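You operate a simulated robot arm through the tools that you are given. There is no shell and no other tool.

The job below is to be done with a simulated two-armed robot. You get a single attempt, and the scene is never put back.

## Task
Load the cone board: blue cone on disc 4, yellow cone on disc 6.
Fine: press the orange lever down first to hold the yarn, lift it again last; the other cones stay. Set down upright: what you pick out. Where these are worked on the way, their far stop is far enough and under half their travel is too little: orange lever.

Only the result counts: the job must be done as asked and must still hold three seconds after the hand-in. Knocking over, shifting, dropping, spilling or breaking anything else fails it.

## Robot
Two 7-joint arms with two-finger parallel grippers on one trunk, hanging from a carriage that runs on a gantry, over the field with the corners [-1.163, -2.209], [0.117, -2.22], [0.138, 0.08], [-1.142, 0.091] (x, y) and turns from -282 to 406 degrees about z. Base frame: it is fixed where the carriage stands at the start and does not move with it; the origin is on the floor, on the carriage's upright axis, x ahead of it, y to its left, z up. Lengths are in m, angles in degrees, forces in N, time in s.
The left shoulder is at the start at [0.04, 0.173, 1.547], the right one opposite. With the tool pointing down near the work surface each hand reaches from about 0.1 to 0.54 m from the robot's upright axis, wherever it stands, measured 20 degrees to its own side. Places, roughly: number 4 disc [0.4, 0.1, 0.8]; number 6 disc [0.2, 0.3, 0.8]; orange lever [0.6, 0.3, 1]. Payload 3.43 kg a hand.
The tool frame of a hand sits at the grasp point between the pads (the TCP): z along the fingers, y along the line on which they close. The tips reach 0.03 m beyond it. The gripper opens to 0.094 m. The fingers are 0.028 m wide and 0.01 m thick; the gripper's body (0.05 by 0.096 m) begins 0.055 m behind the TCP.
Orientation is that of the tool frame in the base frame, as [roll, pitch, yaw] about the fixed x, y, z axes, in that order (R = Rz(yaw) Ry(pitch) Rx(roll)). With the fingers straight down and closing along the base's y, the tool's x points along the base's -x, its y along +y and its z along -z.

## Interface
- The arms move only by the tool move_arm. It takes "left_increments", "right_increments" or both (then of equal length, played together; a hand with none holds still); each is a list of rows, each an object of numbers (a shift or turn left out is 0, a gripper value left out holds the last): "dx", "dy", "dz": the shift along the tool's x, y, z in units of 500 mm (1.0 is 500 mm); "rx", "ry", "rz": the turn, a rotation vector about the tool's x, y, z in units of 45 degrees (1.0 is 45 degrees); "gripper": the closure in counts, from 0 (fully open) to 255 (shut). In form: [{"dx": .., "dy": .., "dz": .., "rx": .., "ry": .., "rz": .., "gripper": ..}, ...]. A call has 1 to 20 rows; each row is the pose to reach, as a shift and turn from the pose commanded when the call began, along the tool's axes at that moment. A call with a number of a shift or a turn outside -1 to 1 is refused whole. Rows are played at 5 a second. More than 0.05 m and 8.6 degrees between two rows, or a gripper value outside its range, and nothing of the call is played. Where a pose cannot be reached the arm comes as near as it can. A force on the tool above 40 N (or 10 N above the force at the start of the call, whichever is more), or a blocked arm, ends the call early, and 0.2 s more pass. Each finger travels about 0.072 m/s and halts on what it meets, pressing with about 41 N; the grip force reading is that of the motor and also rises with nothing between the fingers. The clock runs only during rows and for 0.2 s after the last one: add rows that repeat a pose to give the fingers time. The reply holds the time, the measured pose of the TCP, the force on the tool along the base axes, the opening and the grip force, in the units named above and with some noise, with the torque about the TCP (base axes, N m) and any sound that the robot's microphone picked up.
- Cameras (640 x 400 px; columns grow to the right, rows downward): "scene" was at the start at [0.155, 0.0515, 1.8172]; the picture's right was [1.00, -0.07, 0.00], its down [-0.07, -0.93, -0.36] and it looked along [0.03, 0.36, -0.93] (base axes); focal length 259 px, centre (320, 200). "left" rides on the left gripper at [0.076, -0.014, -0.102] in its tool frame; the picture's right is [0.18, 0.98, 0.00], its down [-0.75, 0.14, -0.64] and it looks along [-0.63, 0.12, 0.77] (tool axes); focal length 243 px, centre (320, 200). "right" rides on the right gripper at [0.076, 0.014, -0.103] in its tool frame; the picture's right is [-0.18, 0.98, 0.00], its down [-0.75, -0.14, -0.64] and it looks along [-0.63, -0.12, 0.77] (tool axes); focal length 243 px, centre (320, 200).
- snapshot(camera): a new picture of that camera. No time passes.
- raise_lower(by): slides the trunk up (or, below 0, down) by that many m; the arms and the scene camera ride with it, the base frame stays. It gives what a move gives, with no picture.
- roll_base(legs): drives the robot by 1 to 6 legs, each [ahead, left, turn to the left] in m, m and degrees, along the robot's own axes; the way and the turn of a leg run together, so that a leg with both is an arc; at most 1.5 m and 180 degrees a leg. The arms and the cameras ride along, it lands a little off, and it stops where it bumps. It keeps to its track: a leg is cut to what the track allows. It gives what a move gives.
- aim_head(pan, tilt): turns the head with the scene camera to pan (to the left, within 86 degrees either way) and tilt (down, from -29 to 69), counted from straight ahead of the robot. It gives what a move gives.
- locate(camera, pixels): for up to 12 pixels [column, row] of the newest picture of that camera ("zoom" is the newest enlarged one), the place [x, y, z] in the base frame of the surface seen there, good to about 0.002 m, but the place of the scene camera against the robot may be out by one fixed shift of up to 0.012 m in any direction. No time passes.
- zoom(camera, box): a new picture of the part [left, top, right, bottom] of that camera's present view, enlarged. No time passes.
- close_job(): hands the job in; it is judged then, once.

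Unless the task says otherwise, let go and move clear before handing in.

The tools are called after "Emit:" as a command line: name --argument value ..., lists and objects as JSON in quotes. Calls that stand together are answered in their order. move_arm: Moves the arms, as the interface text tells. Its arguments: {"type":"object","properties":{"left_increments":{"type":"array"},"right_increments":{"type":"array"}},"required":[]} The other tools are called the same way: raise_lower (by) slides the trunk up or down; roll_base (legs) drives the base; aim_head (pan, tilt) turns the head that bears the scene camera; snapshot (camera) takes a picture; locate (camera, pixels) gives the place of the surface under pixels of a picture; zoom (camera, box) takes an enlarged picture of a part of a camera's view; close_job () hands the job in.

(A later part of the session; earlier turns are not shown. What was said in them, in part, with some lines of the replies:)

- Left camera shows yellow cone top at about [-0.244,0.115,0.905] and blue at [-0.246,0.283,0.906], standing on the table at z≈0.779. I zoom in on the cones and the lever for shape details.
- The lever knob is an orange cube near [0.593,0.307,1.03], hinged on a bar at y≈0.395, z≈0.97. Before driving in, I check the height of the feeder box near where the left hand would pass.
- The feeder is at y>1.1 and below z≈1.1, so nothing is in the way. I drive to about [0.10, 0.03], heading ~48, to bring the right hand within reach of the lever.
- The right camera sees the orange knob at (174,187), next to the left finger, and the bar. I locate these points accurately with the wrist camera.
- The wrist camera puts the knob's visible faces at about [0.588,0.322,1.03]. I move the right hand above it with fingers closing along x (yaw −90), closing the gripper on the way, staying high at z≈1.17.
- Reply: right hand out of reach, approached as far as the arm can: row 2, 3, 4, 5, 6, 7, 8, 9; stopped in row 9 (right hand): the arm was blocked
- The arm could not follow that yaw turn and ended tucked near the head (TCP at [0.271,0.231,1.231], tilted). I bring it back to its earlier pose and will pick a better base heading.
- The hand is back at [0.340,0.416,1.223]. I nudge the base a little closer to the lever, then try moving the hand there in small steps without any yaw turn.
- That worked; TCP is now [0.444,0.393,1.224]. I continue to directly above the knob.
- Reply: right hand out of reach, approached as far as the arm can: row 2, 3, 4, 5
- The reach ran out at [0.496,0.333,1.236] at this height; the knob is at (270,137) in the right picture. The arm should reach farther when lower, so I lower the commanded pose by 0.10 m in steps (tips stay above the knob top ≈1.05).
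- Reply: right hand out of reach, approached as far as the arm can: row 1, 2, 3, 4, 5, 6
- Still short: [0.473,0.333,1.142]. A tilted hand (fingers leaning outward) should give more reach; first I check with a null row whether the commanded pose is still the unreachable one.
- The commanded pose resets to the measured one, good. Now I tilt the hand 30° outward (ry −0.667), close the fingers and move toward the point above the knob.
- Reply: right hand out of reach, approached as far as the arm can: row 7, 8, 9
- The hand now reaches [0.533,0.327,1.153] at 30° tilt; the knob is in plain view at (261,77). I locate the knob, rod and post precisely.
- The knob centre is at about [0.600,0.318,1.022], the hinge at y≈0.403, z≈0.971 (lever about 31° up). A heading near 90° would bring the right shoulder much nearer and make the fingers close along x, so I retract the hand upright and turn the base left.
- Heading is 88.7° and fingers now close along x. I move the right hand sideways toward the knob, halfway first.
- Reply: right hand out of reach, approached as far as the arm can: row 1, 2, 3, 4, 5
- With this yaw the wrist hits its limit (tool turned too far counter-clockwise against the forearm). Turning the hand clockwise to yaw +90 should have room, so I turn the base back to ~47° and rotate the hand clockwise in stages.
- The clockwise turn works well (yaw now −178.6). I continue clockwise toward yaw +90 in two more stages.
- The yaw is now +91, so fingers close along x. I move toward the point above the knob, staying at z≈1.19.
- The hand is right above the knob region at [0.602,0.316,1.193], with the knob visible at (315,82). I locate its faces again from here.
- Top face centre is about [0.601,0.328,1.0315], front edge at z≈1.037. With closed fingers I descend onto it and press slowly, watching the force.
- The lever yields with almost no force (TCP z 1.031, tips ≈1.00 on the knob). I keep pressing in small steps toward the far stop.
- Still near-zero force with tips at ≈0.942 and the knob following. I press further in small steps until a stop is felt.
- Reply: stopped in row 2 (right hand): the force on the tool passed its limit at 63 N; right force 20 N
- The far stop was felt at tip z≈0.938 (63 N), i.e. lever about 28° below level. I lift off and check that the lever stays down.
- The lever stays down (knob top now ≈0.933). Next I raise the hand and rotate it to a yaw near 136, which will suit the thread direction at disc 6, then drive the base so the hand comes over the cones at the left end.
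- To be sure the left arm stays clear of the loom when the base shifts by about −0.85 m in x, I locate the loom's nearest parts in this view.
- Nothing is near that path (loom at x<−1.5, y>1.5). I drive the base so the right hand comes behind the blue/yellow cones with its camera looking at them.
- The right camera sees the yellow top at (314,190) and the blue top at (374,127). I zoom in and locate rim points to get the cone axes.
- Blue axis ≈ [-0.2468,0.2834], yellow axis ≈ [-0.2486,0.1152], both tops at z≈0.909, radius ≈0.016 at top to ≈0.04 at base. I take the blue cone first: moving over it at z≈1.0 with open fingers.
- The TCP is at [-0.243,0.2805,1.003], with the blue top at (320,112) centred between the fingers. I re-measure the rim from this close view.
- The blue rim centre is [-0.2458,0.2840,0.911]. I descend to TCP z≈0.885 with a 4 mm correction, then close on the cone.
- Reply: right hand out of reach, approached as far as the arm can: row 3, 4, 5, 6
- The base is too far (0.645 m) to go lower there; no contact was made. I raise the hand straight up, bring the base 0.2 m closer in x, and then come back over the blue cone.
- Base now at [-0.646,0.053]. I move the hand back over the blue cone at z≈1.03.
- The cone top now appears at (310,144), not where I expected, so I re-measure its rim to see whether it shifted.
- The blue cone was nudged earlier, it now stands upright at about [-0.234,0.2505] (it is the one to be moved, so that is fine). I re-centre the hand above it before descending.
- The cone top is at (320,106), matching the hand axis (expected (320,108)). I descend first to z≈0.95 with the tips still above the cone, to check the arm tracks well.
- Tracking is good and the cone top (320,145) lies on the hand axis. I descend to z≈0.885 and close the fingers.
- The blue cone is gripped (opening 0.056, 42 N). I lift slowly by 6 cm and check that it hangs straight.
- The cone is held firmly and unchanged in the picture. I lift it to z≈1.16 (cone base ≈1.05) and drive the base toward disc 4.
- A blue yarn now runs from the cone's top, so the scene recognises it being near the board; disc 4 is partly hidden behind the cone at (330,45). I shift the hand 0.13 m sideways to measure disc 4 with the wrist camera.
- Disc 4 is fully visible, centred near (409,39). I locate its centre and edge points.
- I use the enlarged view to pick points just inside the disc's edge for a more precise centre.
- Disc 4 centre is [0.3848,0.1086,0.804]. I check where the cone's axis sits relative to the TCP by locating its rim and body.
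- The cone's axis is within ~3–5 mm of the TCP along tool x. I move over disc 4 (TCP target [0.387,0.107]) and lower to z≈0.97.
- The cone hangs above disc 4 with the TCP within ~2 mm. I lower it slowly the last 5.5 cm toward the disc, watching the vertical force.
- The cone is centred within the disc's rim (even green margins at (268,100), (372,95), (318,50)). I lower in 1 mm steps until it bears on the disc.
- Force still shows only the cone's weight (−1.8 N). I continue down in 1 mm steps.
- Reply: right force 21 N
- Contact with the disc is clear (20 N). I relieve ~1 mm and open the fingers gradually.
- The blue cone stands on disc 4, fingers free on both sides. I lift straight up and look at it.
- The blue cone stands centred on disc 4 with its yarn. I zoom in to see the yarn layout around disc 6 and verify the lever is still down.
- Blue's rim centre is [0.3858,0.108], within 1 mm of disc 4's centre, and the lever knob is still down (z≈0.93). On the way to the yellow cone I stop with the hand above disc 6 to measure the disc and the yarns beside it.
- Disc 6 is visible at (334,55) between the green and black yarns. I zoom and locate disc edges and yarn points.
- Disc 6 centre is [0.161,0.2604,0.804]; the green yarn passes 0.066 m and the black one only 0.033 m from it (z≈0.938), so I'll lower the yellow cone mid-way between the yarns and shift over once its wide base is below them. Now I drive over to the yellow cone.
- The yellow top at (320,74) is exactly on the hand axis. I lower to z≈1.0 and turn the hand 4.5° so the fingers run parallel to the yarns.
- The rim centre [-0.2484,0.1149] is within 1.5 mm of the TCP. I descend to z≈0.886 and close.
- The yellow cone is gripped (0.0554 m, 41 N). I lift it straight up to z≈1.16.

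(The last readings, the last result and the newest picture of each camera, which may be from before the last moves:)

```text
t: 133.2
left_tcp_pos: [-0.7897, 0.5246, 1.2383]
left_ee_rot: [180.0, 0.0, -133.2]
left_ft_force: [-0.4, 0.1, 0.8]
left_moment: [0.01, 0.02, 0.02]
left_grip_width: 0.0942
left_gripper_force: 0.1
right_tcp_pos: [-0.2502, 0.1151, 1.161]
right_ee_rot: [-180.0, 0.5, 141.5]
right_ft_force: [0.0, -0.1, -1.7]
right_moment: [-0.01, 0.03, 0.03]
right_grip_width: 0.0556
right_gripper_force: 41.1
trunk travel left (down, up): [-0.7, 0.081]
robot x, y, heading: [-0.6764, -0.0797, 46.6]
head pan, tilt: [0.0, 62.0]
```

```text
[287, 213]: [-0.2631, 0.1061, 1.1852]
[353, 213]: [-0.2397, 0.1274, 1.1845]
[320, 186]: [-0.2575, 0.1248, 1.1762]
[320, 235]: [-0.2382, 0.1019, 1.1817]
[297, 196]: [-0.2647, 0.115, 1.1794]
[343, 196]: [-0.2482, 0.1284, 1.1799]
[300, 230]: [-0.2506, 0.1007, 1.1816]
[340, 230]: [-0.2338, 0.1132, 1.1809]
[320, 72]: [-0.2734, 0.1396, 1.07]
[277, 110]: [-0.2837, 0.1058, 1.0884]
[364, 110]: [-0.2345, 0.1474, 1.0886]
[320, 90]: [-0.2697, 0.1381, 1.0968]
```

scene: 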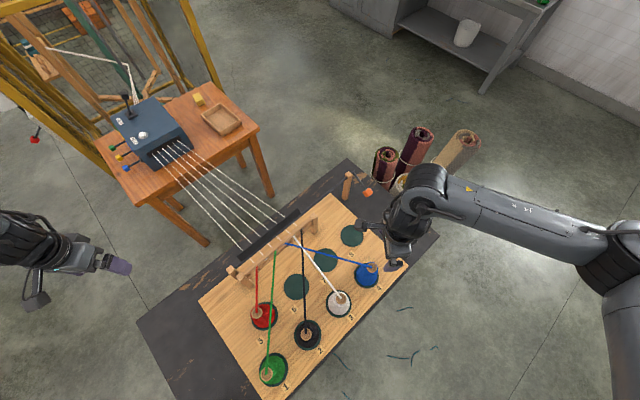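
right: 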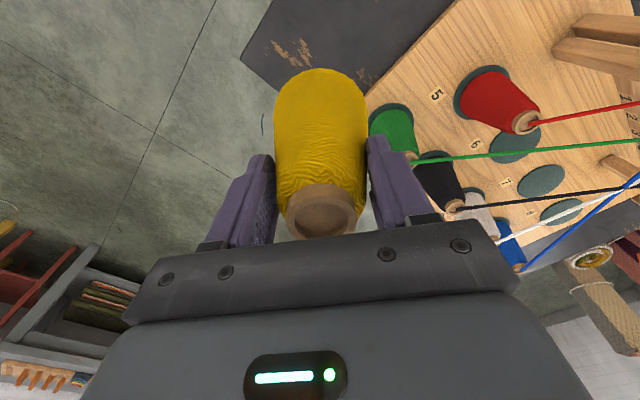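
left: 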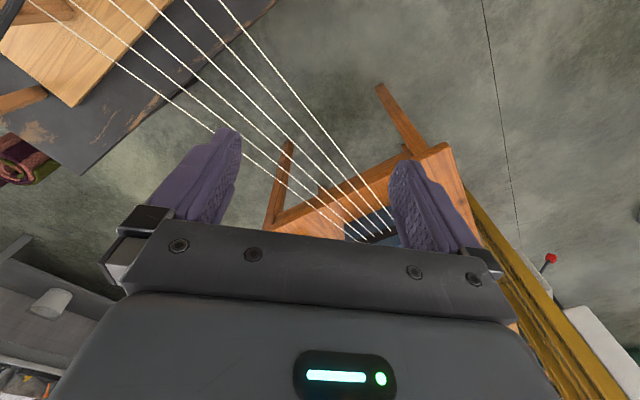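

The yellow cone hangs straight, its axis within 1 mm of the TCP. I drive the base so the hand comes near disc 6, staying at z≈1.16 (cone base ≈1.05).

Emit:
roll_base --legs '[[0.375, -0.193, 0]]'

Emit:
snapshot --camera "right"

Emit:
snapshot --camera "scene"

```text
t: 135.8
left_tcp_pos: [-0.3861, 0.6692, 1.2403]
left_ee_rot: [180.0, -0.1, -133.5]
left_ft_force: [0.2, 0.2, -0.1]
left_moment: [0.01, -0.02, -0.01]
left_grip_width: 0.0938
left_gripper_force: 0.1
right_tcp_pos: [0.1499, 0.2556, 1.1612]
right_ee_rot: [-179.9, 0.4, 141.0]
right_ft_force: [-1.5, -0.4, -2.7]
right_moment: [0.0, -0.02, 0.01]
right_grip_width: 0.0554
right_gripper_force: 41.1
trunk travel left (down, up): [-0.7, 0.081]
robot x, y, heading: [-0.2779, 0.0652, 46.4]
head pan, tilt: [0.0, 62.0]
```

```text
taken
```

right: 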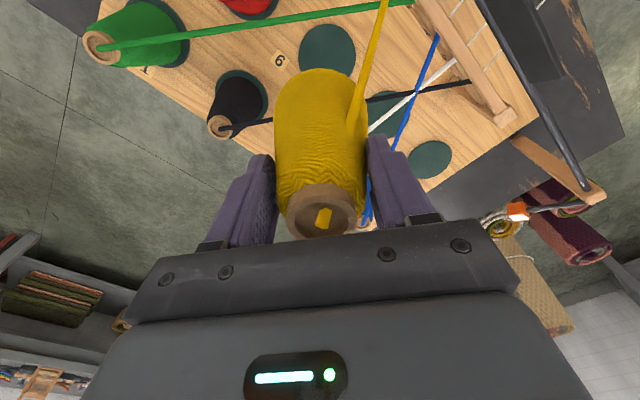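

```text
taken
```

scene: 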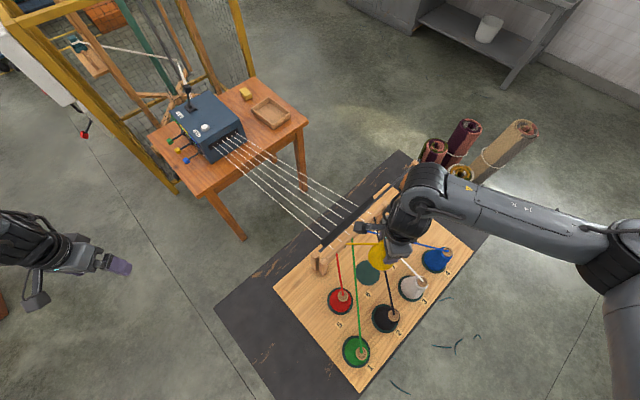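

A yellow yarn has appeared. I shift to mid-way between the green and black yarns ([0.148,0.2705]) and lower until the cone base is just above yarn level, then check.

Emit:
move_arm --right_increments '[{"dx": 0.012, "dy": 0.01, "dz": 0.02, "gripper": 255}, {"dx": 0.023, "dy": 0.021, "dz": 0.06, "gripper": 255}, {"dx": 0.023, "dy": 0.021, "dz": 0.12, "gripper": 255}, {"dx": 0.023, "dy": 0.021, "dz": 0.17, "gripper": 255}, {"dx": 0.023, "dy": 0.021, "dz": 0.19, "gripper": 255}, {"dx": 0.023, "dy": 0.021, "dz": 0.19, "gripper": 255}]'

Emit:
snapshot --camera "right"

Emit:
zoom --camera "scene" --box '[290, 180, 480, 380]'

```text
t: 137.2
left_tcp_pos: [-0.3879, 0.6674, 1.238]
left_ee_rot: [-179.9, -0.1, -133.7]
left_ft_force: [-0.4, -0.1, -0.1]
left_moment: [0.01, 0.03, 0.01]
left_grip_width: 0.094
left_gripper_force: 0.0
right_tcp_pos: [0.149, 0.27, 1.067]
right_ee_rot: [180.0, 0.4, 141.1]
right_ft_force: [0.5, -0.2, -0.8]
right_moment: [0.0, -0.02, -0.02]
right_grip_width: 0.0557
right_gripper_force: 40.9
trunk travel left (down, up): [-0.7, 0.081]
robot x, y, heading: [-0.2782, 0.0667, 46.0]
head pan, tilt: [0.0, 62.0]
```

```text
taken
```

right: 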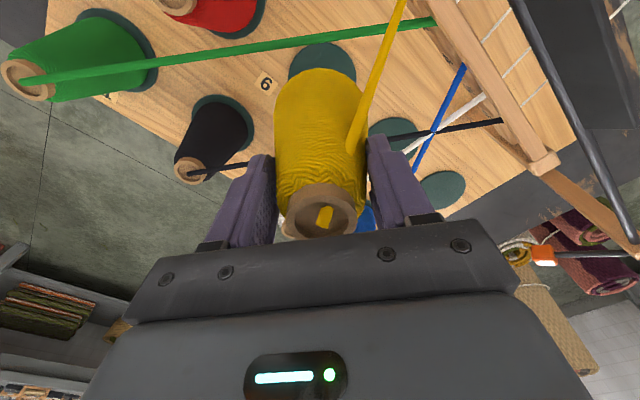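

```text
2.00 times, centred on (385, 280) of scene
```

zoom: 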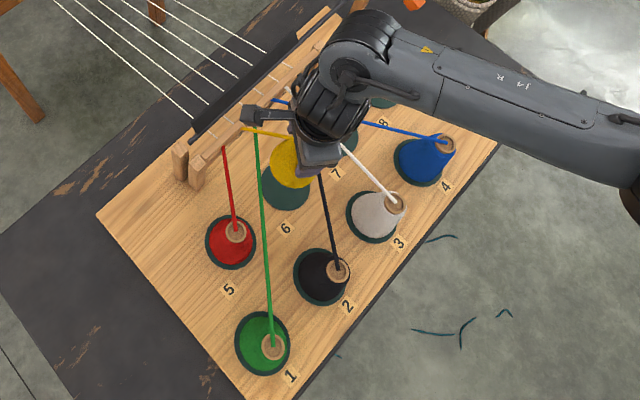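

The cone base is just above yarn level, with the green yarn at (320,38) beyond its near edge and the black yarn behind. I measure the actual gaps before lowering.

Emit:
locate --camera "right" --pixels '[[280, 45], [320, 38], [360, 32], [320, 70], [300, 80], [345, 78], [230, 165], [440, 133], [480, 125], [252, 162]]'

```text
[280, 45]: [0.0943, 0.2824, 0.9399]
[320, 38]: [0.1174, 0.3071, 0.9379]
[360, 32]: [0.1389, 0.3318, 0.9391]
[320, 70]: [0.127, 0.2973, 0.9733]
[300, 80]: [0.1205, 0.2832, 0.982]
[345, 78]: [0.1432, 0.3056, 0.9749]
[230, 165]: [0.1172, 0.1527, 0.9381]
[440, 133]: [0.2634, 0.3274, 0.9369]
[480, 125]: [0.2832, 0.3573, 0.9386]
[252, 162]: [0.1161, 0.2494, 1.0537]
```

The cone centre is 48 mm from the green and 51 mm from the black yarn, leaving ~8 mm around the base. I lower straight down to z≈0.94 (base ≈0.832).

Emit:
move_arm --right_increments '[{"dx": 0.0, "dz": 0.045, "gripper": 255}, {"dx": 0.001, "dz": 0.09, "gripper": 255}, {"dx": 0.001, "dz": 0.135, "gripper": 255}, {"dx": 0.002, "dz": 0.18, "gripper": 255}, {"dx": 0.002, "dz": 0.22, "gripper": 255}, {"dx": 0.002, "dz": 0.252, "gripper": 255}, {"dx": 0.002, "dz": 0.252, "gripper": 255}]'

Emit:
snapshot --camera "right"

```text
t: 138.8
left_tcp_pos: [-0.3878, 0.6693, 1.2389]
left_ee_rot: [180.0, 0.1, -133.6]
left_ft_force: [0.9, 0.2, -0.4]
left_moment: [0.0, 0.0, 0.03]
left_grip_width: 0.0942
left_gripper_force: 0.0
right_tcp_pos: [0.1482, 0.2706, 0.9401]
right_ee_rot: [180.0, 0.4, 141.0]
right_ft_force: [0.8, 0.2, -1.8]
right_moment: [0.01, -0.07, 0.01]
right_grip_width: 0.0552
right_gripper_force: 41.1
trunk travel left (down, up): [-0.7, 0.081]
robot x, y, heading: [-0.2791, 0.0598, 46.2]
head pan, tilt: [0.0, 62.0]
```

```text
taken
```

right: 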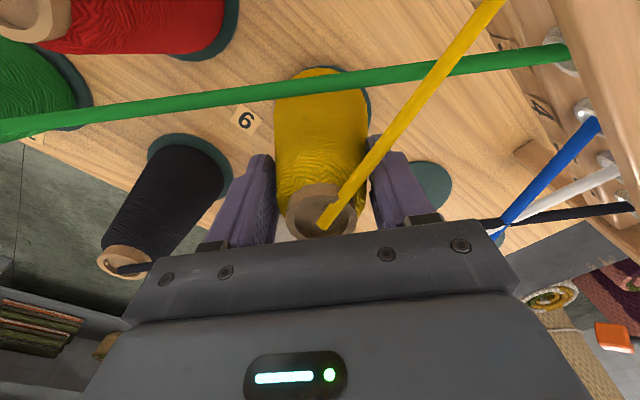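

The base is below the yarns. I shift 16 mm to bring the cone over disc 6's centre and lower to ~4 mm above the disc.

Emit:
move_arm --right_increments '[{"dx": -0.011, "gripper": 255}, {"dx": -0.022, "gripper": 255}, {"dx": -0.033, "gripper": 255}, {"dx": -0.033, "dz": 0.016, "gripper": 255}, {"dx": -0.033, "dz": 0.032, "gripper": 255}, {"dx": -0.033, "dz": 0.046, "gripper": 255}, {"dx": -0.033, "dz": 0.046, "gripper": 255}]'

Emit:
snapshot --camera "right"

Emit:
zoom --camera "right" --box '[240, 40, 420, 240]'

```text
t: 140.4
left_tcp_pos: [-0.388, 0.6697, 1.2392]
left_ee_rot: [179.9, 0.0, -133.6]
left_ft_force: [-0.3, 0.0, -0.5]
left_moment: [0.01, 0.01, -0.01]
left_grip_width: 0.0939
left_gripper_force: 0.0
right_tcp_pos: [0.159, 0.2601, 0.918]
right_ee_rot: [179.9, 0.4, 141.0]
right_ft_force: [-0.3, -0.8, -2.1]
right_moment: [-0.03, 0.0, 0.0]
right_grip_width: 0.0551
right_gripper_force: 40.9
trunk travel left (down, up): [-0.7, 0.081]
robot x, y, heading: [-0.28, 0.0599, 46.2]
head pan, tilt: [0.0, 62.0]
```

```text
taken
```

right: 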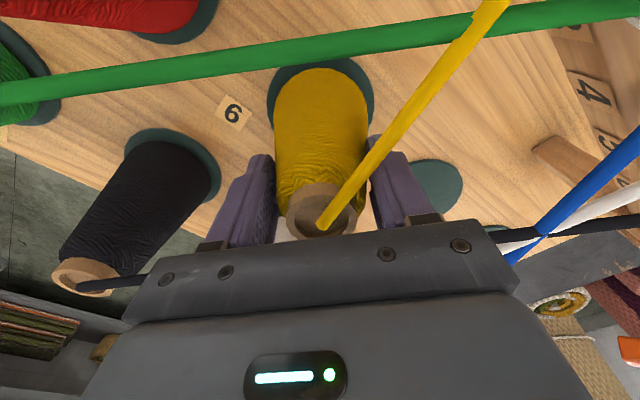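

```text
2.00 times, centred on (330, 140) of right
```

zoom: 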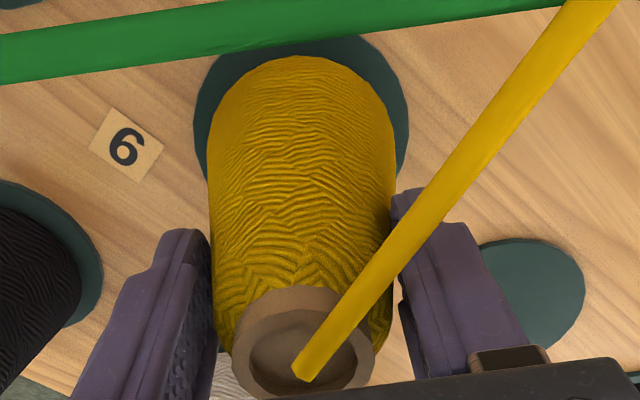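

The green margins around the yellow cone match those of the blue one, so it is centred on disc 6. I lower in 1 mm steps to contact.

Emit:
move_arm --right_increments '[{"dz": 0.003, "gripper": 255}, {"dz": 0.006, "gripper": 255}, {"dz": 0.008, "gripper": 255}, {"dz": 0.008, "gripper": 255}]'

Emit:
move_arm --right_increments '[{"dz": 0.002, "gripper": 255}, {"dz": 0.002, "gripper": 255}]'

```text
t: 141.4
left_tcp_pos: [-0.388, 0.6693, 1.2391]
left_ee_rot: [-180.0, -0.1, -133.6]
left_ft_force: [0.3, 1.3, -0.2]
left_moment: [-0.02, -0.03, 0.01]
left_grip_width: 0.0943
left_gripper_force: 0.0
right_tcp_pos: [0.1612, 0.2597, 0.9121]
right_ee_rot: [-180.0, 0.4, 141.2]
right_ft_force: [-0.1, 0.7, -2.2]
right_moment: [0.02, 0.04, -0.01]
right_grip_width: 0.0556
right_gripper_force: 41.1
trunk travel left (down, up): [-0.7, 0.081]
robot x, y, heading: [-0.277, 0.0631, 46.7]
head pan, tilt: [0.0, 62.0]
```

```text
t: 142.0
left_tcp_pos: [-0.3877, 0.6696, 1.239]
left_ee_rot: [-180.0, 0.0, -133.5]
left_ft_force: [0.0, 0.5, -0.4]
left_moment: [-0.01, -0.01, 0.02]
left_grip_width: 0.0939
left_gripper_force: 0.0
right_tcp_pos: [0.1602, 0.2596, 0.913]
right_ee_rot: [-179.9, 0.5, 141.2]
right_ft_force: [-1.5, -0.6, 1.9]
right_moment: [-0.1, -0.02, -0.03]
right_grip_width: 0.0552
right_gripper_force: 40.6
trunk travel left (down, up): [-0.7, 0.081]
robot x, y, heading: [-0.276, 0.0644, 46.2]
head pan, tilt: [0.0, 62.0]
```

Contact has begun (force went from −2.2 to +1.9 N). I add half a millimetre and open the fingers gradually.

Emit:
move_arm --right_increments '[{"dz": 0.001, "gripper": 255}, {"dz": 0.001, "gripper": 100}, {"dz": 0.001, "gripper": 92}, {"dz": 0.001, "gripper": 84}, {"dz": 0.001, "gripper": 74}, {"dz": 0.001, "gripper": 66}, {"dz": 0.001, "gripper": 66}]'

Emit:
snapshot --camera "right"

```text
t: 143.6
left_tcp_pos: [-0.3873, 0.6691, 1.2389]
left_ee_rot: [180.0, 0.0, -133.6]
left_ft_force: [-0.3, 0.1, -0.1]
left_moment: [0.0, 0.01, 0.03]
left_grip_width: 0.094
left_gripper_force: 0.1
right_tcp_pos: [0.1604, 0.2604, 0.9103]
right_ee_rot: [180.0, 0.4, 141.0]
right_ft_force: [0.6, 0.3, 0.3]
right_moment: [-0.02, -0.01, 0.01]
right_grip_width: 0.07
right_gripper_force: 0.1
trunk travel left (down, up): [-0.7, 0.081]
robot x, y, heading: [-0.2804, 0.0627, 46.2]
head pan, tilt: [0.0, 62.0]
```

```text
taken
```

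right: 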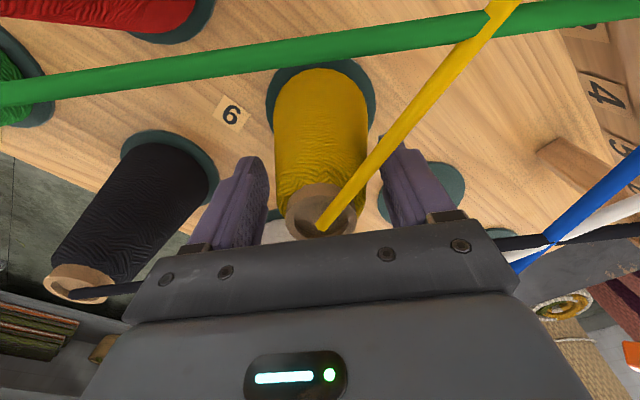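

The yellow cone stands on disc 6 with fingers free on both sides. I lift the hand straight up.

Emit:
move_arm --right_increments '[{"dz": -0.03, "gripper": 66}, {"dz": -0.07, "gripper": 66}, {"dz": -0.13, "gripper": 66}, {"dz": -0.2, "gripper": 66}, {"dz": -0.28, "gripper": 66}, {"dz": -0.37, "gripper": 66}, {"dz": -0.46, "gripper": 66}, {"dz": -0.55, "gripper": 66}, {"dz": -0.55, "gripper": 66}]'

Emit:
snapshot --camera "right"

Emit:
zoom --camera "scene" --box '[240, 140, 520, 400]'

```text
t: 145.6
left_tcp_pos: [-0.3873, 0.6684, 1.2386]
left_ee_rot: [-180.0, 0.0, -133.6]
left_ft_force: [0.6, -0.1, 0.2]
left_moment: [-0.01, 0.0, 0.01]
left_grip_width: 0.0942
left_gripper_force: 0.0
right_tcp_pos: [0.1591, 0.261, 1.1871]
right_ee_rot: [-180.0, 0.5, 141.0]
right_ft_force: [-0.5, -0.2, -0.6]
right_moment: [0.03, -0.02, -0.03]
right_grip_width: 0.0699
right_gripper_force: 0.0
trunk travel left (down, up): [-0.7, 0.081]
robot x, y, heading: [-0.2815, 0.0602, 46.2]
head pan, tilt: [0.0, 62.0]
```

```text
taken
```

right: 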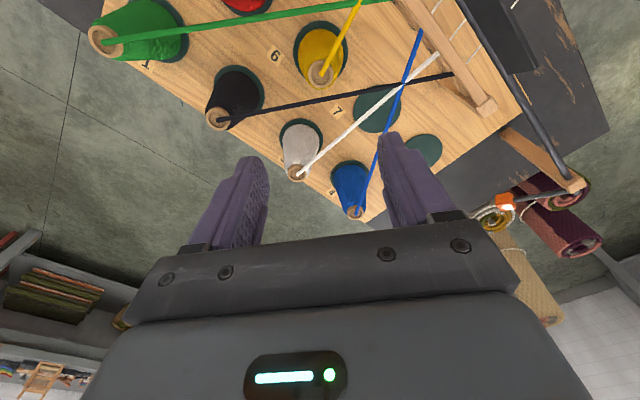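

```text
1.54 times, centred on (380, 270) of scene
```

zoom: 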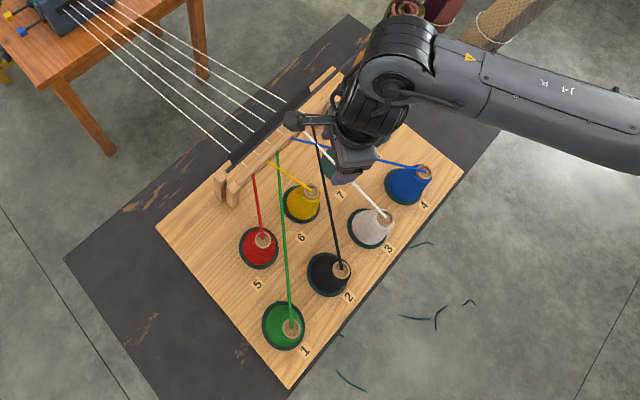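

Both cones stand upright on their discs with yarns clear. Now the lever: I drive the base back toward it, with the hand staying high.

Emit:
locate --camera "right" --pixels '[[320, 72], [308, 74], [333, 74], [320, 62], [320, 87]]'

Emit:
roll_base --legs '[[0.289, -0.291, 0]]'

Emit:
move_arm --right_increments '[{"rz": 0.15, "gripper": 66}, {"rz": 0.3}, {"rz": 0.45}, {"rz": 0.6}, {"rz": 0.75}, {"rz": 0.9}, {"rz": 1.0}, {"rz": 1.0}]'

Emit:
snapshot --camera "right"

```text
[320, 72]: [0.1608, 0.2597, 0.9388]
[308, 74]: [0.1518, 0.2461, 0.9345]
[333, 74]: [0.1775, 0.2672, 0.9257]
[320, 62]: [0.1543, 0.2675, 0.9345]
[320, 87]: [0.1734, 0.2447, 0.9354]
```

```text
t: 148.1
left_tcp_pos: [0.0224, 0.6801, 1.2391]
left_ee_rot: [179.9, -0.1, -134.1]
left_ft_force: [0.1, -0.4, -0.8]
left_moment: [-0.01, -0.03, -0.02]
left_grip_width: 0.0939
left_gripper_force: 0.1
right_tcp_pos: [0.5658, 0.2683, 1.1857]
right_ee_rot: [179.9, 0.3, 140.6]
right_ft_force: [0.9, -0.2, -0.6]
right_moment: [-0.01, 0.01, -0.02]
right_grip_width: 0.0697
right_gripper_force: 0.0
trunk travel left (down, up): [-0.7, 0.081]
robot x, y, heading: [0.1267, 0.0735, 45.8]
head pan, tilt: [0.0, 62.0]
```

```text
t: 149.9
left_tcp_pos: [0.0227, 0.6816, 1.2385]
left_ee_rot: [179.9, -0.2, -134.0]
left_ft_force: [0.7, 0.4, -0.6]
left_moment: [-0.01, 0.0, 0.01]
left_grip_width: 0.0938
left_gripper_force: 0.0
right_tcp_pos: [0.567, 0.2675, 1.1864]
right_ee_rot: [179.8, 0.2, 95.5]
right_ft_force: [0.4, 0.5, -0.3]
right_moment: [-0.01, -0.03, -0.01]
right_grip_width: 0.0697
right_gripper_force: 0.0
trunk travel left (down, up): [-0.7, 0.081]
robot x, y, heading: [0.127, 0.0747, 45.9]
head pan, tilt: [0.0, 62.0]
```

```text
taken
```

right: 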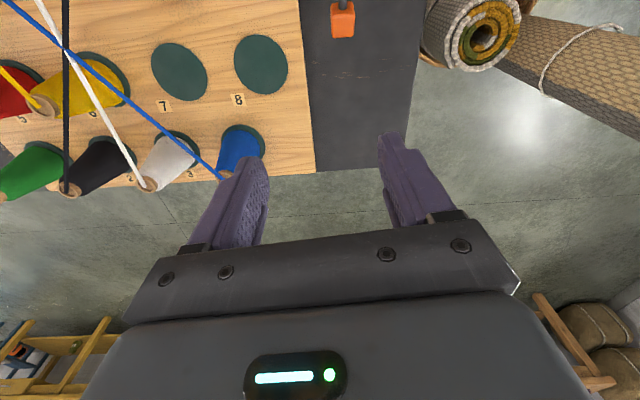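

Yellow's rim is at ≈[0.164,0.2565], well inside disc 6. The knob (still down) shows at (343,20); I move the hand above it with yaw ≈91.

Emit:
move_arm --right_increments '[{"dx": 0.031, "dy": 0.025, "dz": 0.05, "rz": 0.03, "gripper": 66}, {"dx": 0.063, "dy": 0.05, "dz": 0.11, "rz": 0.07}, {"dx": 0.094, "dy": 0.075, "dz": 0.17, "rz": 0.1}, {"dx": 0.094, "dy": 0.075, "dz": 0.212, "rz": 0.1}, {"dx": 0.094, "dy": 0.075, "dz": 0.212, "rz": 0.1}]'

Emit:
snapshot --camera "right"

Emit:
zoom --camera "right" --box '[260, 0, 400, 140]'

```text
t: 151.1
left_tcp_pos: [0.0226, 0.6816, 1.2393]
left_ee_rot: [-180.0, 0.0, -134.0]
left_ft_force: [0.2, -0.1, 0.2]
left_moment: [-0.02, -0.02, 0.05]
left_grip_width: 0.0939
left_gripper_force: 0.0
right_tcp_pos: [0.6002, 0.3184, 1.0802]
right_ee_rot: [179.7, 0.3, 91.1]
right_ft_force: [-0.3, -0.7, 0.2]
right_moment: [0.01, -0.03, -0.01]
right_grip_width: 0.0696
right_gripper_force: 0.1
trunk travel left (down, up): [-0.7, 0.081]
robot x, y, heading: [0.1241, 0.0761, 45.8]
head pan, tilt: [0.0, 62.0]
```

```text
taken
```

right: 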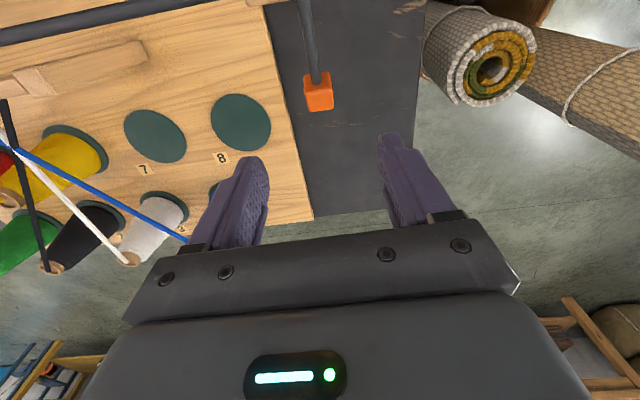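

```text
2.86 times, centred on (330, 70) of right
```

zoom: 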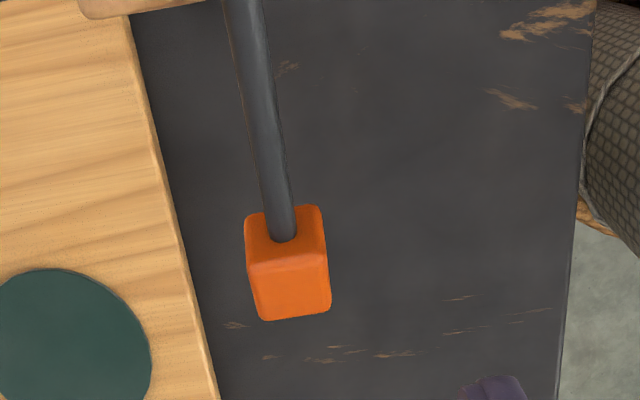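

Emit:
locate --camera "zoom" --pixels '[[250, 225], [318, 215], [250, 265], [325, 258], [262, 315], [328, 305], [290, 290], [275, 200], [262, 130], [248, 40]]'

```text
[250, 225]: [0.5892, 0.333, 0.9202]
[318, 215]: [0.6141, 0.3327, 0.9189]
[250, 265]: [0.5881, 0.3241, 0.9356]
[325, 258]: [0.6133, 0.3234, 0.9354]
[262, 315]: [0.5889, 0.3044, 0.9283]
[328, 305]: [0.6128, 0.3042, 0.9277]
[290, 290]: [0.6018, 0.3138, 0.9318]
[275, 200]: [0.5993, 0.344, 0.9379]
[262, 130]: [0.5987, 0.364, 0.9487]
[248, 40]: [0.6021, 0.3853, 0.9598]
```

The knob's centre is at ≈[0.601,0.319,0.921] (rod slope −28°). I descend with the fingers straddling it in x, to TCP z≈0.94, and close on it.

Emit:
move_arm --right_increments '[{"dy": 0.002, "dz": 0.07, "gripper": 66}, {"dy": 0.002, "dz": 0.14}, {"dy": 0.002, "dz": 0.21}, {"dy": 0.002, "dz": 0.25}, {"dy": 0.002, "dz": 0.28}, {"dy": 0.002, "dz": 0.28}]'

Emit:
snapshot --camera "right"

Emit:
snapshot --camera "scene"

```text
t: 152.5
left_tcp_pos: [0.0227, 0.6817, 1.2391]
left_ee_rot: [180.0, 0.0, -134.1]
left_ft_force: [-0.1, 0.0, 0.6]
left_moment: [0.01, -0.01, 0.01]
left_grip_width: 0.0942
left_gripper_force: 0.0
right_tcp_pos: [0.6032, 0.3185, 0.94]
right_ee_rot: [179.7, 0.3, 91.0]
right_ft_force: [0.2, 0.8, -0.2]
right_moment: [0.06, 0.02, -0.05]
right_grip_width: 0.07
right_gripper_force: 0.0
trunk travel left (down, up): [-0.7, 0.081]
robot x, y, heading: [0.1306, 0.075, 46.0]
head pan, tilt: [0.0, 62.0]
```

```text
taken
```

right: 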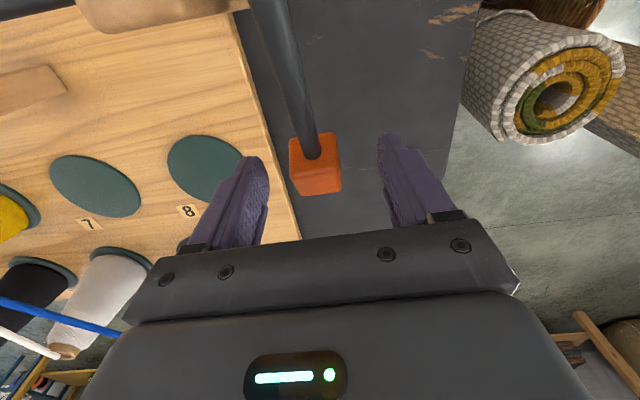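

```text
taken
```

scene: 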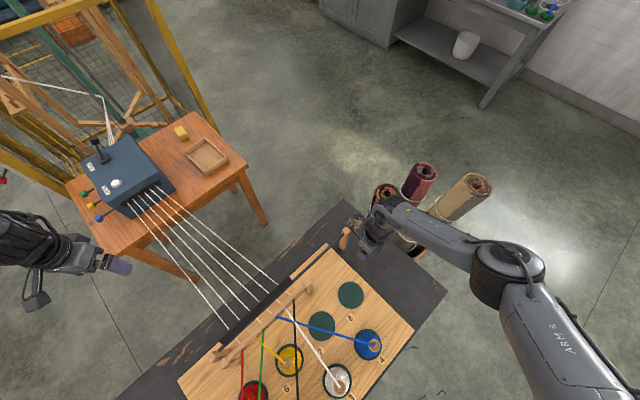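

The knob (316,165) sits between the fingertips. I close the gripper on it.

Emit:
move_arm --right_increments '[{"gripper": 120}, {"gripper": 160}, {"gripper": 200}, {"gripper": 255}, {"gripper": 255}, {"gripper": 255}, {"gripper": 255}]'

Emit:
snapshot --camera "right"

```text
t: 154.1
left_tcp_pos: [0.0213, 0.6818, 1.2392]
left_ee_rot: [-179.9, -0.1, -134.1]
left_ft_force: [-0.2, 0.0, 0.0]
left_moment: [0.02, 0.03, -0.04]
left_grip_width: 0.0938
left_gripper_force: 0.1
right_tcp_pos: [0.601, 0.3182, 0.9399]
right_ee_rot: [-180.0, 0.1, 91.1]
right_ft_force: [-10.5, -4.1, 11.6]
right_moment: [-0.16, 0.62, -1.38]
right_grip_width: 0.0284
right_gripper_force: 45.0
trunk travel left (down, up): [-0.7, 0.081]
robot x, y, heading: [0.1248, 0.0732, 45.7]
head pan, tilt: [0.0, 62.0]
```

```text
taken
```

right: 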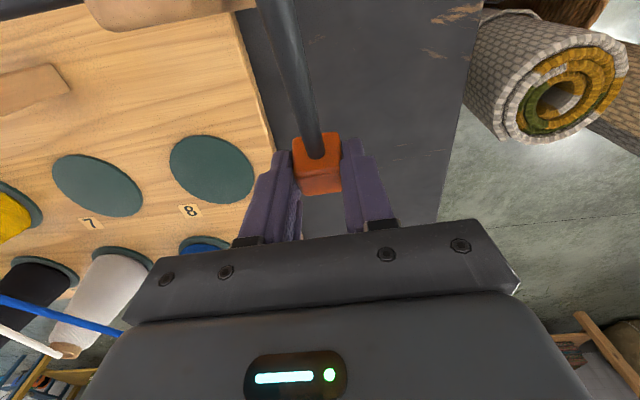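

The knob is gripped (0.028 m). I raise it along its arc in a first short stage and watch the forces.

Emit:
move_arm --right_increments '[{"dx": -0.006, "dz": -0.012, "gripper": 255}, {"dx": -0.011, "dz": -0.024, "gripper": 255}, {"dx": -0.015, "dz": -0.04, "gripper": 255}, {"dx": -0.019, "dz": -0.057, "gripper": 255}, {"dx": -0.019, "dz": -0.057, "gripper": 255}]'

Emit:
snapshot --camera "right"

```text
t: 155.3
left_tcp_pos: [0.0212, 0.6832, 1.2396]
left_ee_rot: [180.0, 0.0, -134.1]
left_ft_force: [-0.2, -0.4, 0.4]
left_moment: [0.0, -0.01, 0.01]
left_grip_width: 0.0941
left_gripper_force: 0.0
right_tcp_pos: [0.6004, 0.3079, 0.9683]
right_ee_rot: [179.8, 0.2, 91.0]
right_ft_force: [-1.2, 8.5, -13.6]
right_moment: [-1.15, 0.25, -1.28]
right_grip_width: 0.0285
right_gripper_force: 45.1
trunk travel left (down, up): [-0.7, 0.081]
robot x, y, heading: [0.1261, 0.0748, 45.9]
head pan, tilt: [0.0, 62.0]
```

```text
taken
```

right: 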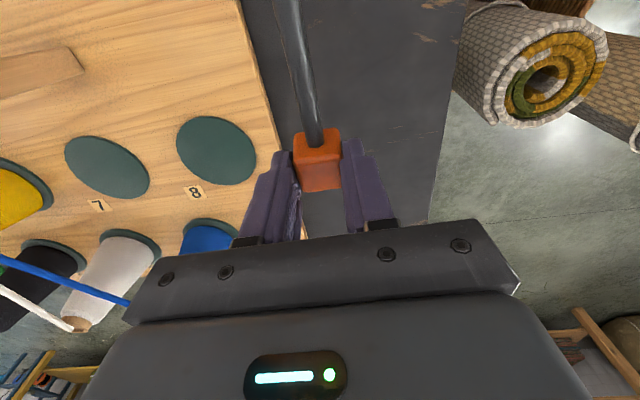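

The lever follows and forces stay moderate (~16 N). I continue the arc upward to about +20°.

Emit:
move_arm --right_increments '[{"dx": -0.002, "dz": -0.016, "gripper": 255}, {"dx": -0.003, "dz": -0.033, "gripper": 255}, {"dx": -0.002, "dz": -0.05, "gripper": 255}, {"dx": 0.0, "dz": -0.066, "gripper": 255}, {"dx": 0.004, "dz": -0.083, "gripper": 255}, {"dx": 0.009, "dz": -0.099, "gripper": 255}, {"dx": 0.009, "dz": -0.099, "gripper": 255}]'

Emit:
snapshot --camera "right"

```text
t: 156.9
left_tcp_pos: [0.0203, 0.6795, 1.2386]
left_ee_rot: [180.0, 0.0, -134.1]
left_ft_force: [0.2, 0.5, -0.3]
left_moment: [-0.04, -0.01, -0.01]
left_grip_width: 0.0941
left_gripper_force: 0.1
right_tcp_pos: [0.6002, 0.3081, 1.0171]
right_ee_rot: [179.8, 0.5, 91.1]
right_ft_force: [-0.7, -6.8, -12.2]
right_moment: [-1.45, 0.65, -1.07]
right_grip_width: 0.0283
right_gripper_force: 44.8
trunk travel left (down, up): [-0.7, 0.081]
robot x, y, heading: [0.1246, 0.0752, 45.9]
head pan, tilt: [0.0, 62.0]
```

```text
taken
```

right: 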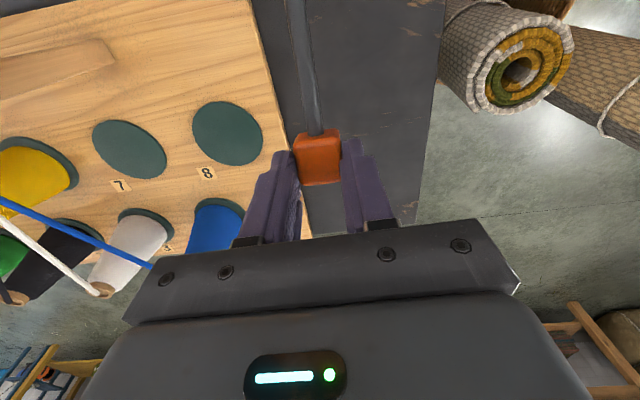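

Lever is at about +20°. I continue to the original raised position (~31°) and slightly beyond, until it meets its upper stop.

Emit:
move_arm --right_increments '[{"dx": 0.003, "dz": -0.008, "gripper": 255}, {"dx": 0.006, "dz": -0.015, "gripper": 255}, {"dx": 0.01, "dz": -0.023, "gripper": 255}, {"dx": 0.014, "dz": -0.03, "gripper": 255}, {"dx": 0.017, "dz": -0.035, "gripper": 255}, {"dx": 0.02, "dz": -0.04, "gripper": 255}, {"dx": 0.02, "dz": -0.04, "gripper": 255}]'

Emit:
snapshot --camera "right"

```text
t: 158.5
left_tcp_pos: [0.0231, 0.678, 1.236]
left_ee_rot: [-179.9, -0.2, -134.1]
left_ft_force: [-0.1, 0.4, 0.3]
left_moment: [0.0, -0.02, -0.01]
left_grip_width: 0.0945
left_gripper_force: 0.1
right_tcp_pos: [0.5999, 0.3179, 1.0377]
right_ee_rot: [179.8, 0.6, 91.1]
right_ft_force: [-3.6, -19.1, -4.1]
right_moment: [-1.78, 0.43, -1.25]
right_grip_width: 0.0283
right_gripper_force: 44.9
trunk travel left (down, up): [-0.7, 0.081]
robot x, y, heading: [0.1287, 0.074, 45.7]
head pan, tilt: [0.0, 62.0]
```

```text
taken
```

right: 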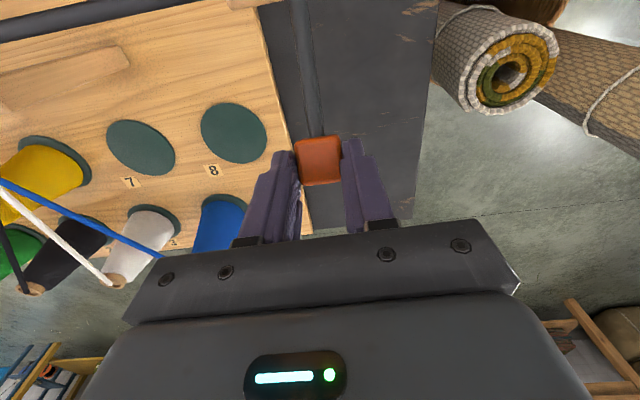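

The knob is about back at its original height (TCP z 1.038). I push a little further up to confirm the upper stop.

Emit:
move_arm --right_increments '[{"dx": 0.0, "dz": -0.005, "gripper": 255}, {"dx": 0.001, "dz": -0.01, "gripper": 255}, {"dx": 0.002, "dz": -0.016, "gripper": 255}, {"dx": 0.002, "dz": -0.016, "gripper": 255}]'

```text
t: 159.5
left_tcp_pos: [0.0222, 0.6803, 1.2376]
left_ee_rot: [179.9, 0.0, -134.1]
left_ft_force: [0.4, -0.6, 0.9]
left_moment: [-0.01, 0.0, -0.01]
left_grip_width: 0.0937
left_gripper_force: 0.0
right_tcp_pos: [0.6008, 0.3235, 1.0454]
right_ee_rot: [179.7, 0.4, 91.1]
right_ft_force: [1.9, -4.7, -11.7]
right_moment: [-1.43, 0.15, -1.27]
right_grip_width: 0.0283
right_gripper_force: 45.2
trunk travel left (down, up): [-0.7, 0.081]
robot x, y, heading: [0.1264, 0.0755, 45.7]
head pan, tilt: [0.0, 62.0]
```

I check the lever's actual angle now from the picture.

Emit:
snapshot --camera "right"

Emit:
locate --camera "right" --pixels '[[320, 140], [320, 155], [320, 170], [320, 180], [315, 120], [312, 90], [308, 60], [303, 30]]'

Emit:
zoom --camera "right" --box '[240, 80, 400, 220]'

```text
taken
```

right: 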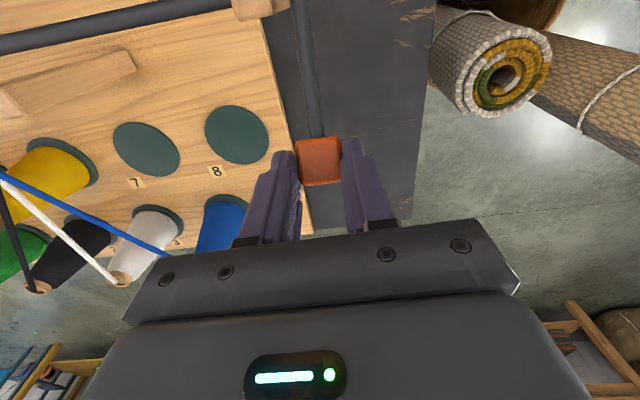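

```text
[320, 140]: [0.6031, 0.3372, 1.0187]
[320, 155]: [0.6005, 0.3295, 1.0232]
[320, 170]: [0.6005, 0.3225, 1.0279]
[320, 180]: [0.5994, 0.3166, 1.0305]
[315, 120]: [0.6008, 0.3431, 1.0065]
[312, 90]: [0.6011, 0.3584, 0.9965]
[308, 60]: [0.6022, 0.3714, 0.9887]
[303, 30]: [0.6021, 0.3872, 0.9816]
```

```text
2.86 times, centred on (320, 150) of right
```

zoom: 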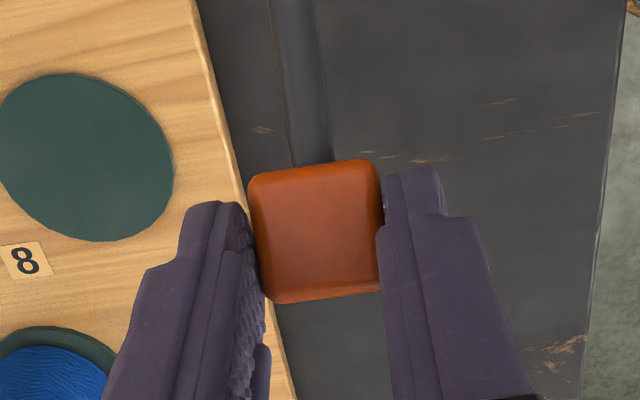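

The lever is at about 27° (initially ~31°): the knob slid toward the fingertips. I open, re-grip it deeper, and lift it the rest of the way.

Emit:
move_arm --right_increments '[{"gripper": 180}, {"gripper": 120}, {"gripper": 66}, {"gripper": 66}, {"gripper": 66}]'

Emit:
snapshot --camera "right"

Emit:
locate --camera "right" --pixels '[[318, 140], [318, 155], [318, 170], [318, 180], [314, 120], [312, 90], [308, 60], [303, 30]]'

```text
t: 160.7
left_tcp_pos: [0.0219, 0.6814, 1.2385]
left_ee_rot: [180.0, 0.0, -134.1]
left_ft_force: [-0.3, 0.7, 0.7]
left_moment: [0.01, 0.03, -0.02]
left_grip_width: 0.0939
left_gripper_force: 0.1
right_tcp_pos: [0.6005, 0.3235, 1.0454]
right_ee_rot: [179.7, 0.4, 91.1]
right_ft_force: [-0.4, 0.8, -0.5]
right_moment: [0.01, 0.01, 0.01]
right_grip_width: 0.0697
right_gripper_force: 0.1
trunk travel left (down, up): [-0.7, 0.081]
robot x, y, heading: [0.1246, 0.0727, 45.9]
head pan, tilt: [0.0, 62.0]
```

```text
taken
```

right: 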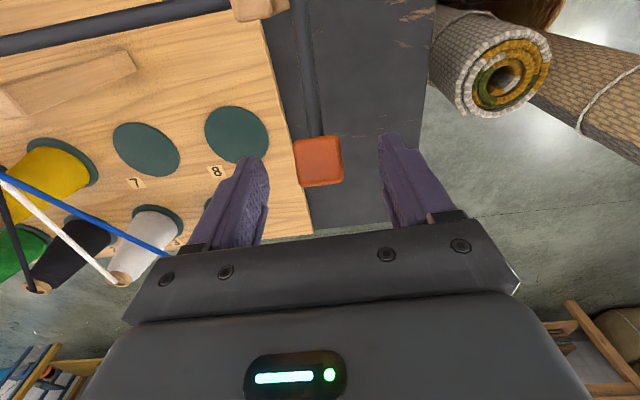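

```text
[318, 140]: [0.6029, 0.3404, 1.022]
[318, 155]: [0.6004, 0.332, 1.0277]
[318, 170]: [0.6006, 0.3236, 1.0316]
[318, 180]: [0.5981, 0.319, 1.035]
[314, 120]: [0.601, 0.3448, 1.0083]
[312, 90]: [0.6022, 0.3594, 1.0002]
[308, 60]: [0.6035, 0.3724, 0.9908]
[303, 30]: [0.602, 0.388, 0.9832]
```

After release the knob sits at its original spot within ~2 mm (slope ≈31°). For certainty I re-grip it deeper and lift gently against the stop once more.

Emit:
move_arm --right_increments '[{"dz": 0.02, "gripper": 66}, {"dz": 0.04, "gripper": 66}, {"dz": 0.04, "gripper": 120}, {"dz": 0.04, "gripper": 160}, {"dz": 0.04, "gripper": 255}, {"dz": 0.04, "gripper": 255}, {"dz": 0.04, "gripper": 255}, {"dz": 0.04, "gripper": 255}]'

Emit:
move_arm --right_increments '[{"dx": 0.002, "dz": -0.004, "gripper": 255}, {"dx": 0.005, "dz": -0.008, "gripper": 255}, {"dx": 0.008, "dz": -0.012, "gripper": 255}, {"dx": 0.01, "dz": -0.016, "gripper": 255}, {"dx": 0.01, "dz": -0.016, "gripper": 255}]'

Emit:
snapshot --camera "right"

```text
t: 162.5
left_tcp_pos: [0.0212, 0.6808, 1.2394]
left_ee_rot: [180.0, 0.1, -134.0]
left_ft_force: [0.3, 0.3, -0.1]
left_moment: [-0.01, 0.03, -0.04]
left_grip_width: 0.0941
left_gripper_force: 0.0
right_tcp_pos: [0.6006, 0.3238, 1.0258]
right_ee_rot: [179.6, 0.3, 91.0]
right_ft_force: [-0.4, 2.3, -3.6]
right_moment: [-0.13, 0.01, -1.2]
right_grip_width: 0.033
right_gripper_force: 45.1
trunk travel left (down, up): [-0.7, 0.081]
robot x, y, heading: [0.1272, 0.0752, 45.7]
head pan, tilt: [0.0, 62.0]
```

```text
t: 163.4
left_tcp_pos: [0.022, 0.6804, 1.2389]
left_ee_rot: [179.9, 0.0, -134.1]
left_ft_force: [-0.1, -0.5, -0.1]
left_moment: [-0.01, -0.01, -0.02]
left_grip_width: 0.094
left_gripper_force: 0.2
right_tcp_pos: [0.6001, 0.3257, 1.0296]
right_ee_rot: [179.7, 0.6, 90.8]
right_ft_force: [0.7, 2.9, -13.6]
right_moment: [0.62, -0.07, -0.87]
right_grip_width: 0.0328
right_gripper_force: 45.4
trunk travel left (down, up): [-0.7, 0.081]
robot x, y, heading: [0.1245, 0.0721, 45.9]
head pan, tilt: [0.0, 62.0]
stopped in row 4 (right hand): the force on the tool passed its limit at 43 N (the readings are from after the stop); the commanded pose is now the measured one
```

```text
taken
```

right: 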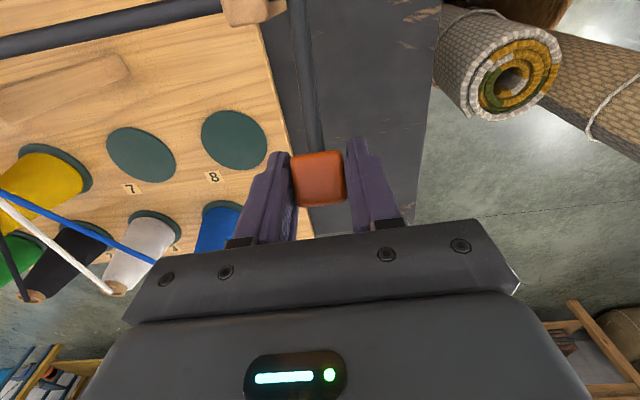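

The upper stop was felt (43 N). I release and rise straight up, then check the lever.

Emit:
move_arm --right_increments '[{"dz": 0.004, "gripper": 255}, {"dz": 0.004, "gripper": 180}, {"dz": 0.004, "gripper": 120}, {"dz": 0.004, "gripper": 66}, {"dz": 0.004, "gripper": 40}, {"dz": 0.004, "gripper": 40}]'

Emit:
move_arm --right_increments '[{"dz": -0.05, "gripper": 40}, {"dz": -0.12, "gripper": 40}, {"dz": -0.2, "gripper": 40}, {"dz": -0.28, "gripper": 40}, {"dz": -0.33, "gripper": 40}, {"dz": -0.33, "gripper": 40}]'

Emit:
snapshot --camera "right"

Emit:
zoom --camera "right" --box '[260, 0, 400, 120]'

```text
t: 164.8
left_tcp_pos: [0.0228, 0.6815, 1.2389]
left_ee_rot: [-180.0, 0.0, -134.1]
left_ft_force: [-0.2, 0.3, 0.5]
left_moment: [0.02, -0.01, -0.01]
left_grip_width: 0.0939
left_gripper_force: 0.0
right_tcp_pos: [0.6007, 0.3244, 1.0285]
right_ee_rot: [179.7, 0.5, 91.0]
right_ft_force: [0.5, 0.0, -0.9]
right_moment: [-0.02, -0.02, 0.01]
right_grip_width: 0.0788
right_gripper_force: 0.1
trunk travel left (down, up): [-0.7, 0.081]
robot x, y, heading: [0.1278, 0.0749, 45.6]
head pan, tilt: [0.0, 62.0]
```

```text
t: 166.2
left_tcp_pos: [0.0209, 0.6811, 1.2389]
left_ee_rot: [179.9, 0.0, -134.2]
left_ft_force: [-0.1, -0.8, -0.7]
left_moment: [0.02, -0.04, 0.03]
left_grip_width: 0.0941
left_gripper_force: 0.1
right_tcp_pos: [0.6017, 0.3293, 1.1923]
right_ee_rot: [179.7, 0.4, 90.9]
right_ft_force: [-0.5, 0.2, -0.4]
right_moment: [0.01, 0.01, -0.02]
right_grip_width: 0.0788
right_gripper_force: 0.2
trunk travel left (down, up): [-0.7, 0.081]
robot x, y, heading: [0.1292, 0.0723, 45.9]
head pan, tilt: [0.0, 62.0]
```

```text
taken
```

right: 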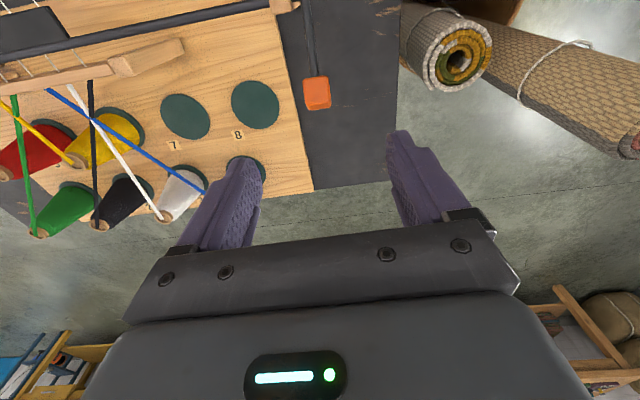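

```text
3.33 times, centred on (330, 60) of right
```

zoom: 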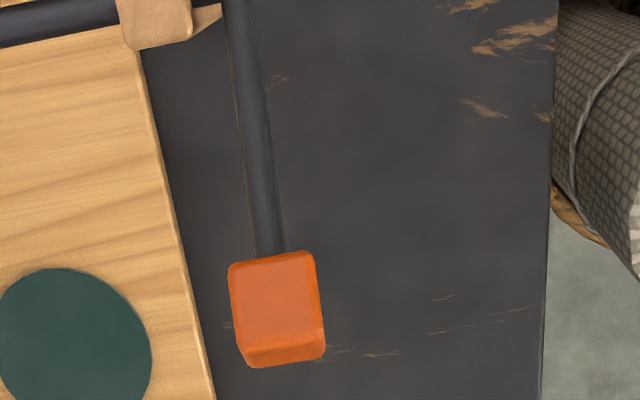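

The lever looks raised as at the start. I confirm its height and rod slope, and look at the whole board from the head camera.

Emit:
locate --camera "right" --pixels '[[316, 84], [317, 95], [317, 102], [307, 82], [326, 82], [313, 60], [310, 40], [308, 20]]'

Emit:
aim_head --pan 10 --tilt 68

Emit:
snapshot --camera "scene"

```text
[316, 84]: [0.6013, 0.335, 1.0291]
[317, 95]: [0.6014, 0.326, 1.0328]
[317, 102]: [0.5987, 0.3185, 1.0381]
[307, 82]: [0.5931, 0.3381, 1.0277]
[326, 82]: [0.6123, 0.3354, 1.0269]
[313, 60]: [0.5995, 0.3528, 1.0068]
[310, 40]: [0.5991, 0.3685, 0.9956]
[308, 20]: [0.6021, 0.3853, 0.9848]
```

```text
t: 166.9
left_tcp_pos: [0.0225, 0.6818, 1.2388]
left_ee_rot: [-180.0, -0.1, -134.1]
left_ft_force: [0.4, 0.1, 0.8]
left_moment: [0.0, 0.0, -0.03]
left_grip_width: 0.094
left_gripper_force: 0.1
right_tcp_pos: [0.6023, 0.3272, 1.1929]
right_ee_rot: [179.7, 0.4, 91.0]
right_ft_force: [-1.2, -0.9, -0.1]
right_moment: [-0.01, 0.02, 0.04]
right_grip_width: 0.0795
right_gripper_force: 0.1
trunk travel left (down, up): [-0.7, 0.081]
robot x, y, heading: [0.1253, 0.0758, 45.7]
head pan, tilt: [10.0, 68.0]
```

```text
taken
```

scene: 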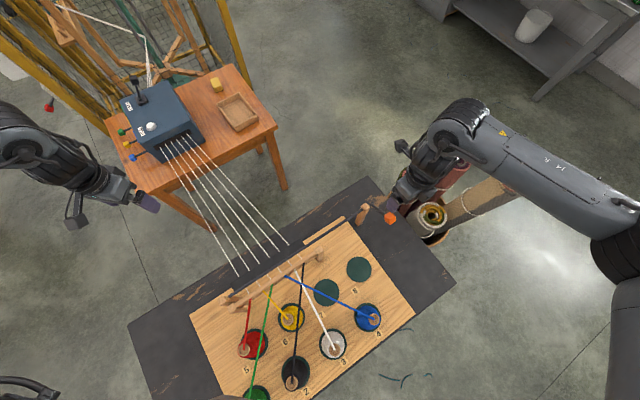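

The lever is back at its original raised position (knob top [0.601,0.326,1.033], as at the start). I take one last enlarged look at the cones before handing in.

Emit:
zoom --camera "scene" --box '[190, 180, 470, 400]'

Emit:
locate --camera "scene" --pixels '[[291, 320], [372, 319], [247, 350], [292, 382], [336, 350], [327, 293]]'

```text
1.82 times, centred on (330, 290) of scene
```

zoom: 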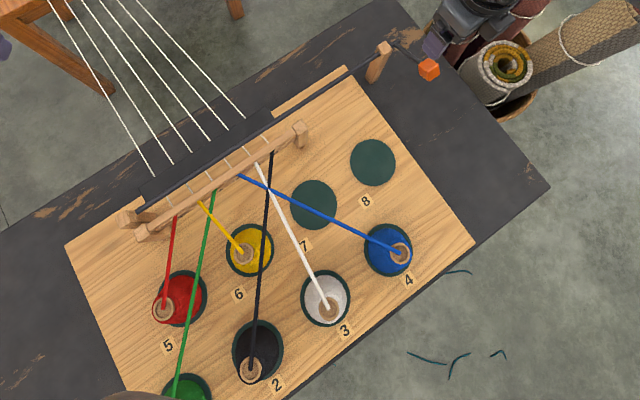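

```text
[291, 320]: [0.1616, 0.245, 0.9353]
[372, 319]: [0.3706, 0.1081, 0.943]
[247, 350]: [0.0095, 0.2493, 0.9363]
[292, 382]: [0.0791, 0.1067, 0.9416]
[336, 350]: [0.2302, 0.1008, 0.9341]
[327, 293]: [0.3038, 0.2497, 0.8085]
```

All six cones stand upright: blue on disc 4 and yellow on disc 6, with the others in place. The lever is raised again and the hand is well clear, so I hand the job in.

Emit:
close_job

```text
The job is handed in.
```

I loaded the cone board as asked and handed the job in; no verdict has come back yet.

- **Lever down first:** I pressed the orange lever down until I felt it hit its far stop, and it stayed down while the cones were moved.
- **Blue cone:** it stands upright on disc 4, about 1 mm from the disc's centre.
- **Yellow cone:** it stands upright on disc 6, about 5 mm off centre and well inside the disc. I lowered it between the green and black yarns and saw no contact with either.
- **Lever up last:** I lifted the lever again until I felt its upper stop. The final measurement matches where it was at the start.
- **Other cones:** red, green, black and white are still upright on their own discs.

While I was lining up for the blue cone, the hand nudged it about 3.5 cm across the table. It stayed upright and I picked it up from there.

At hand-in the right hand was open and clear above the lever.
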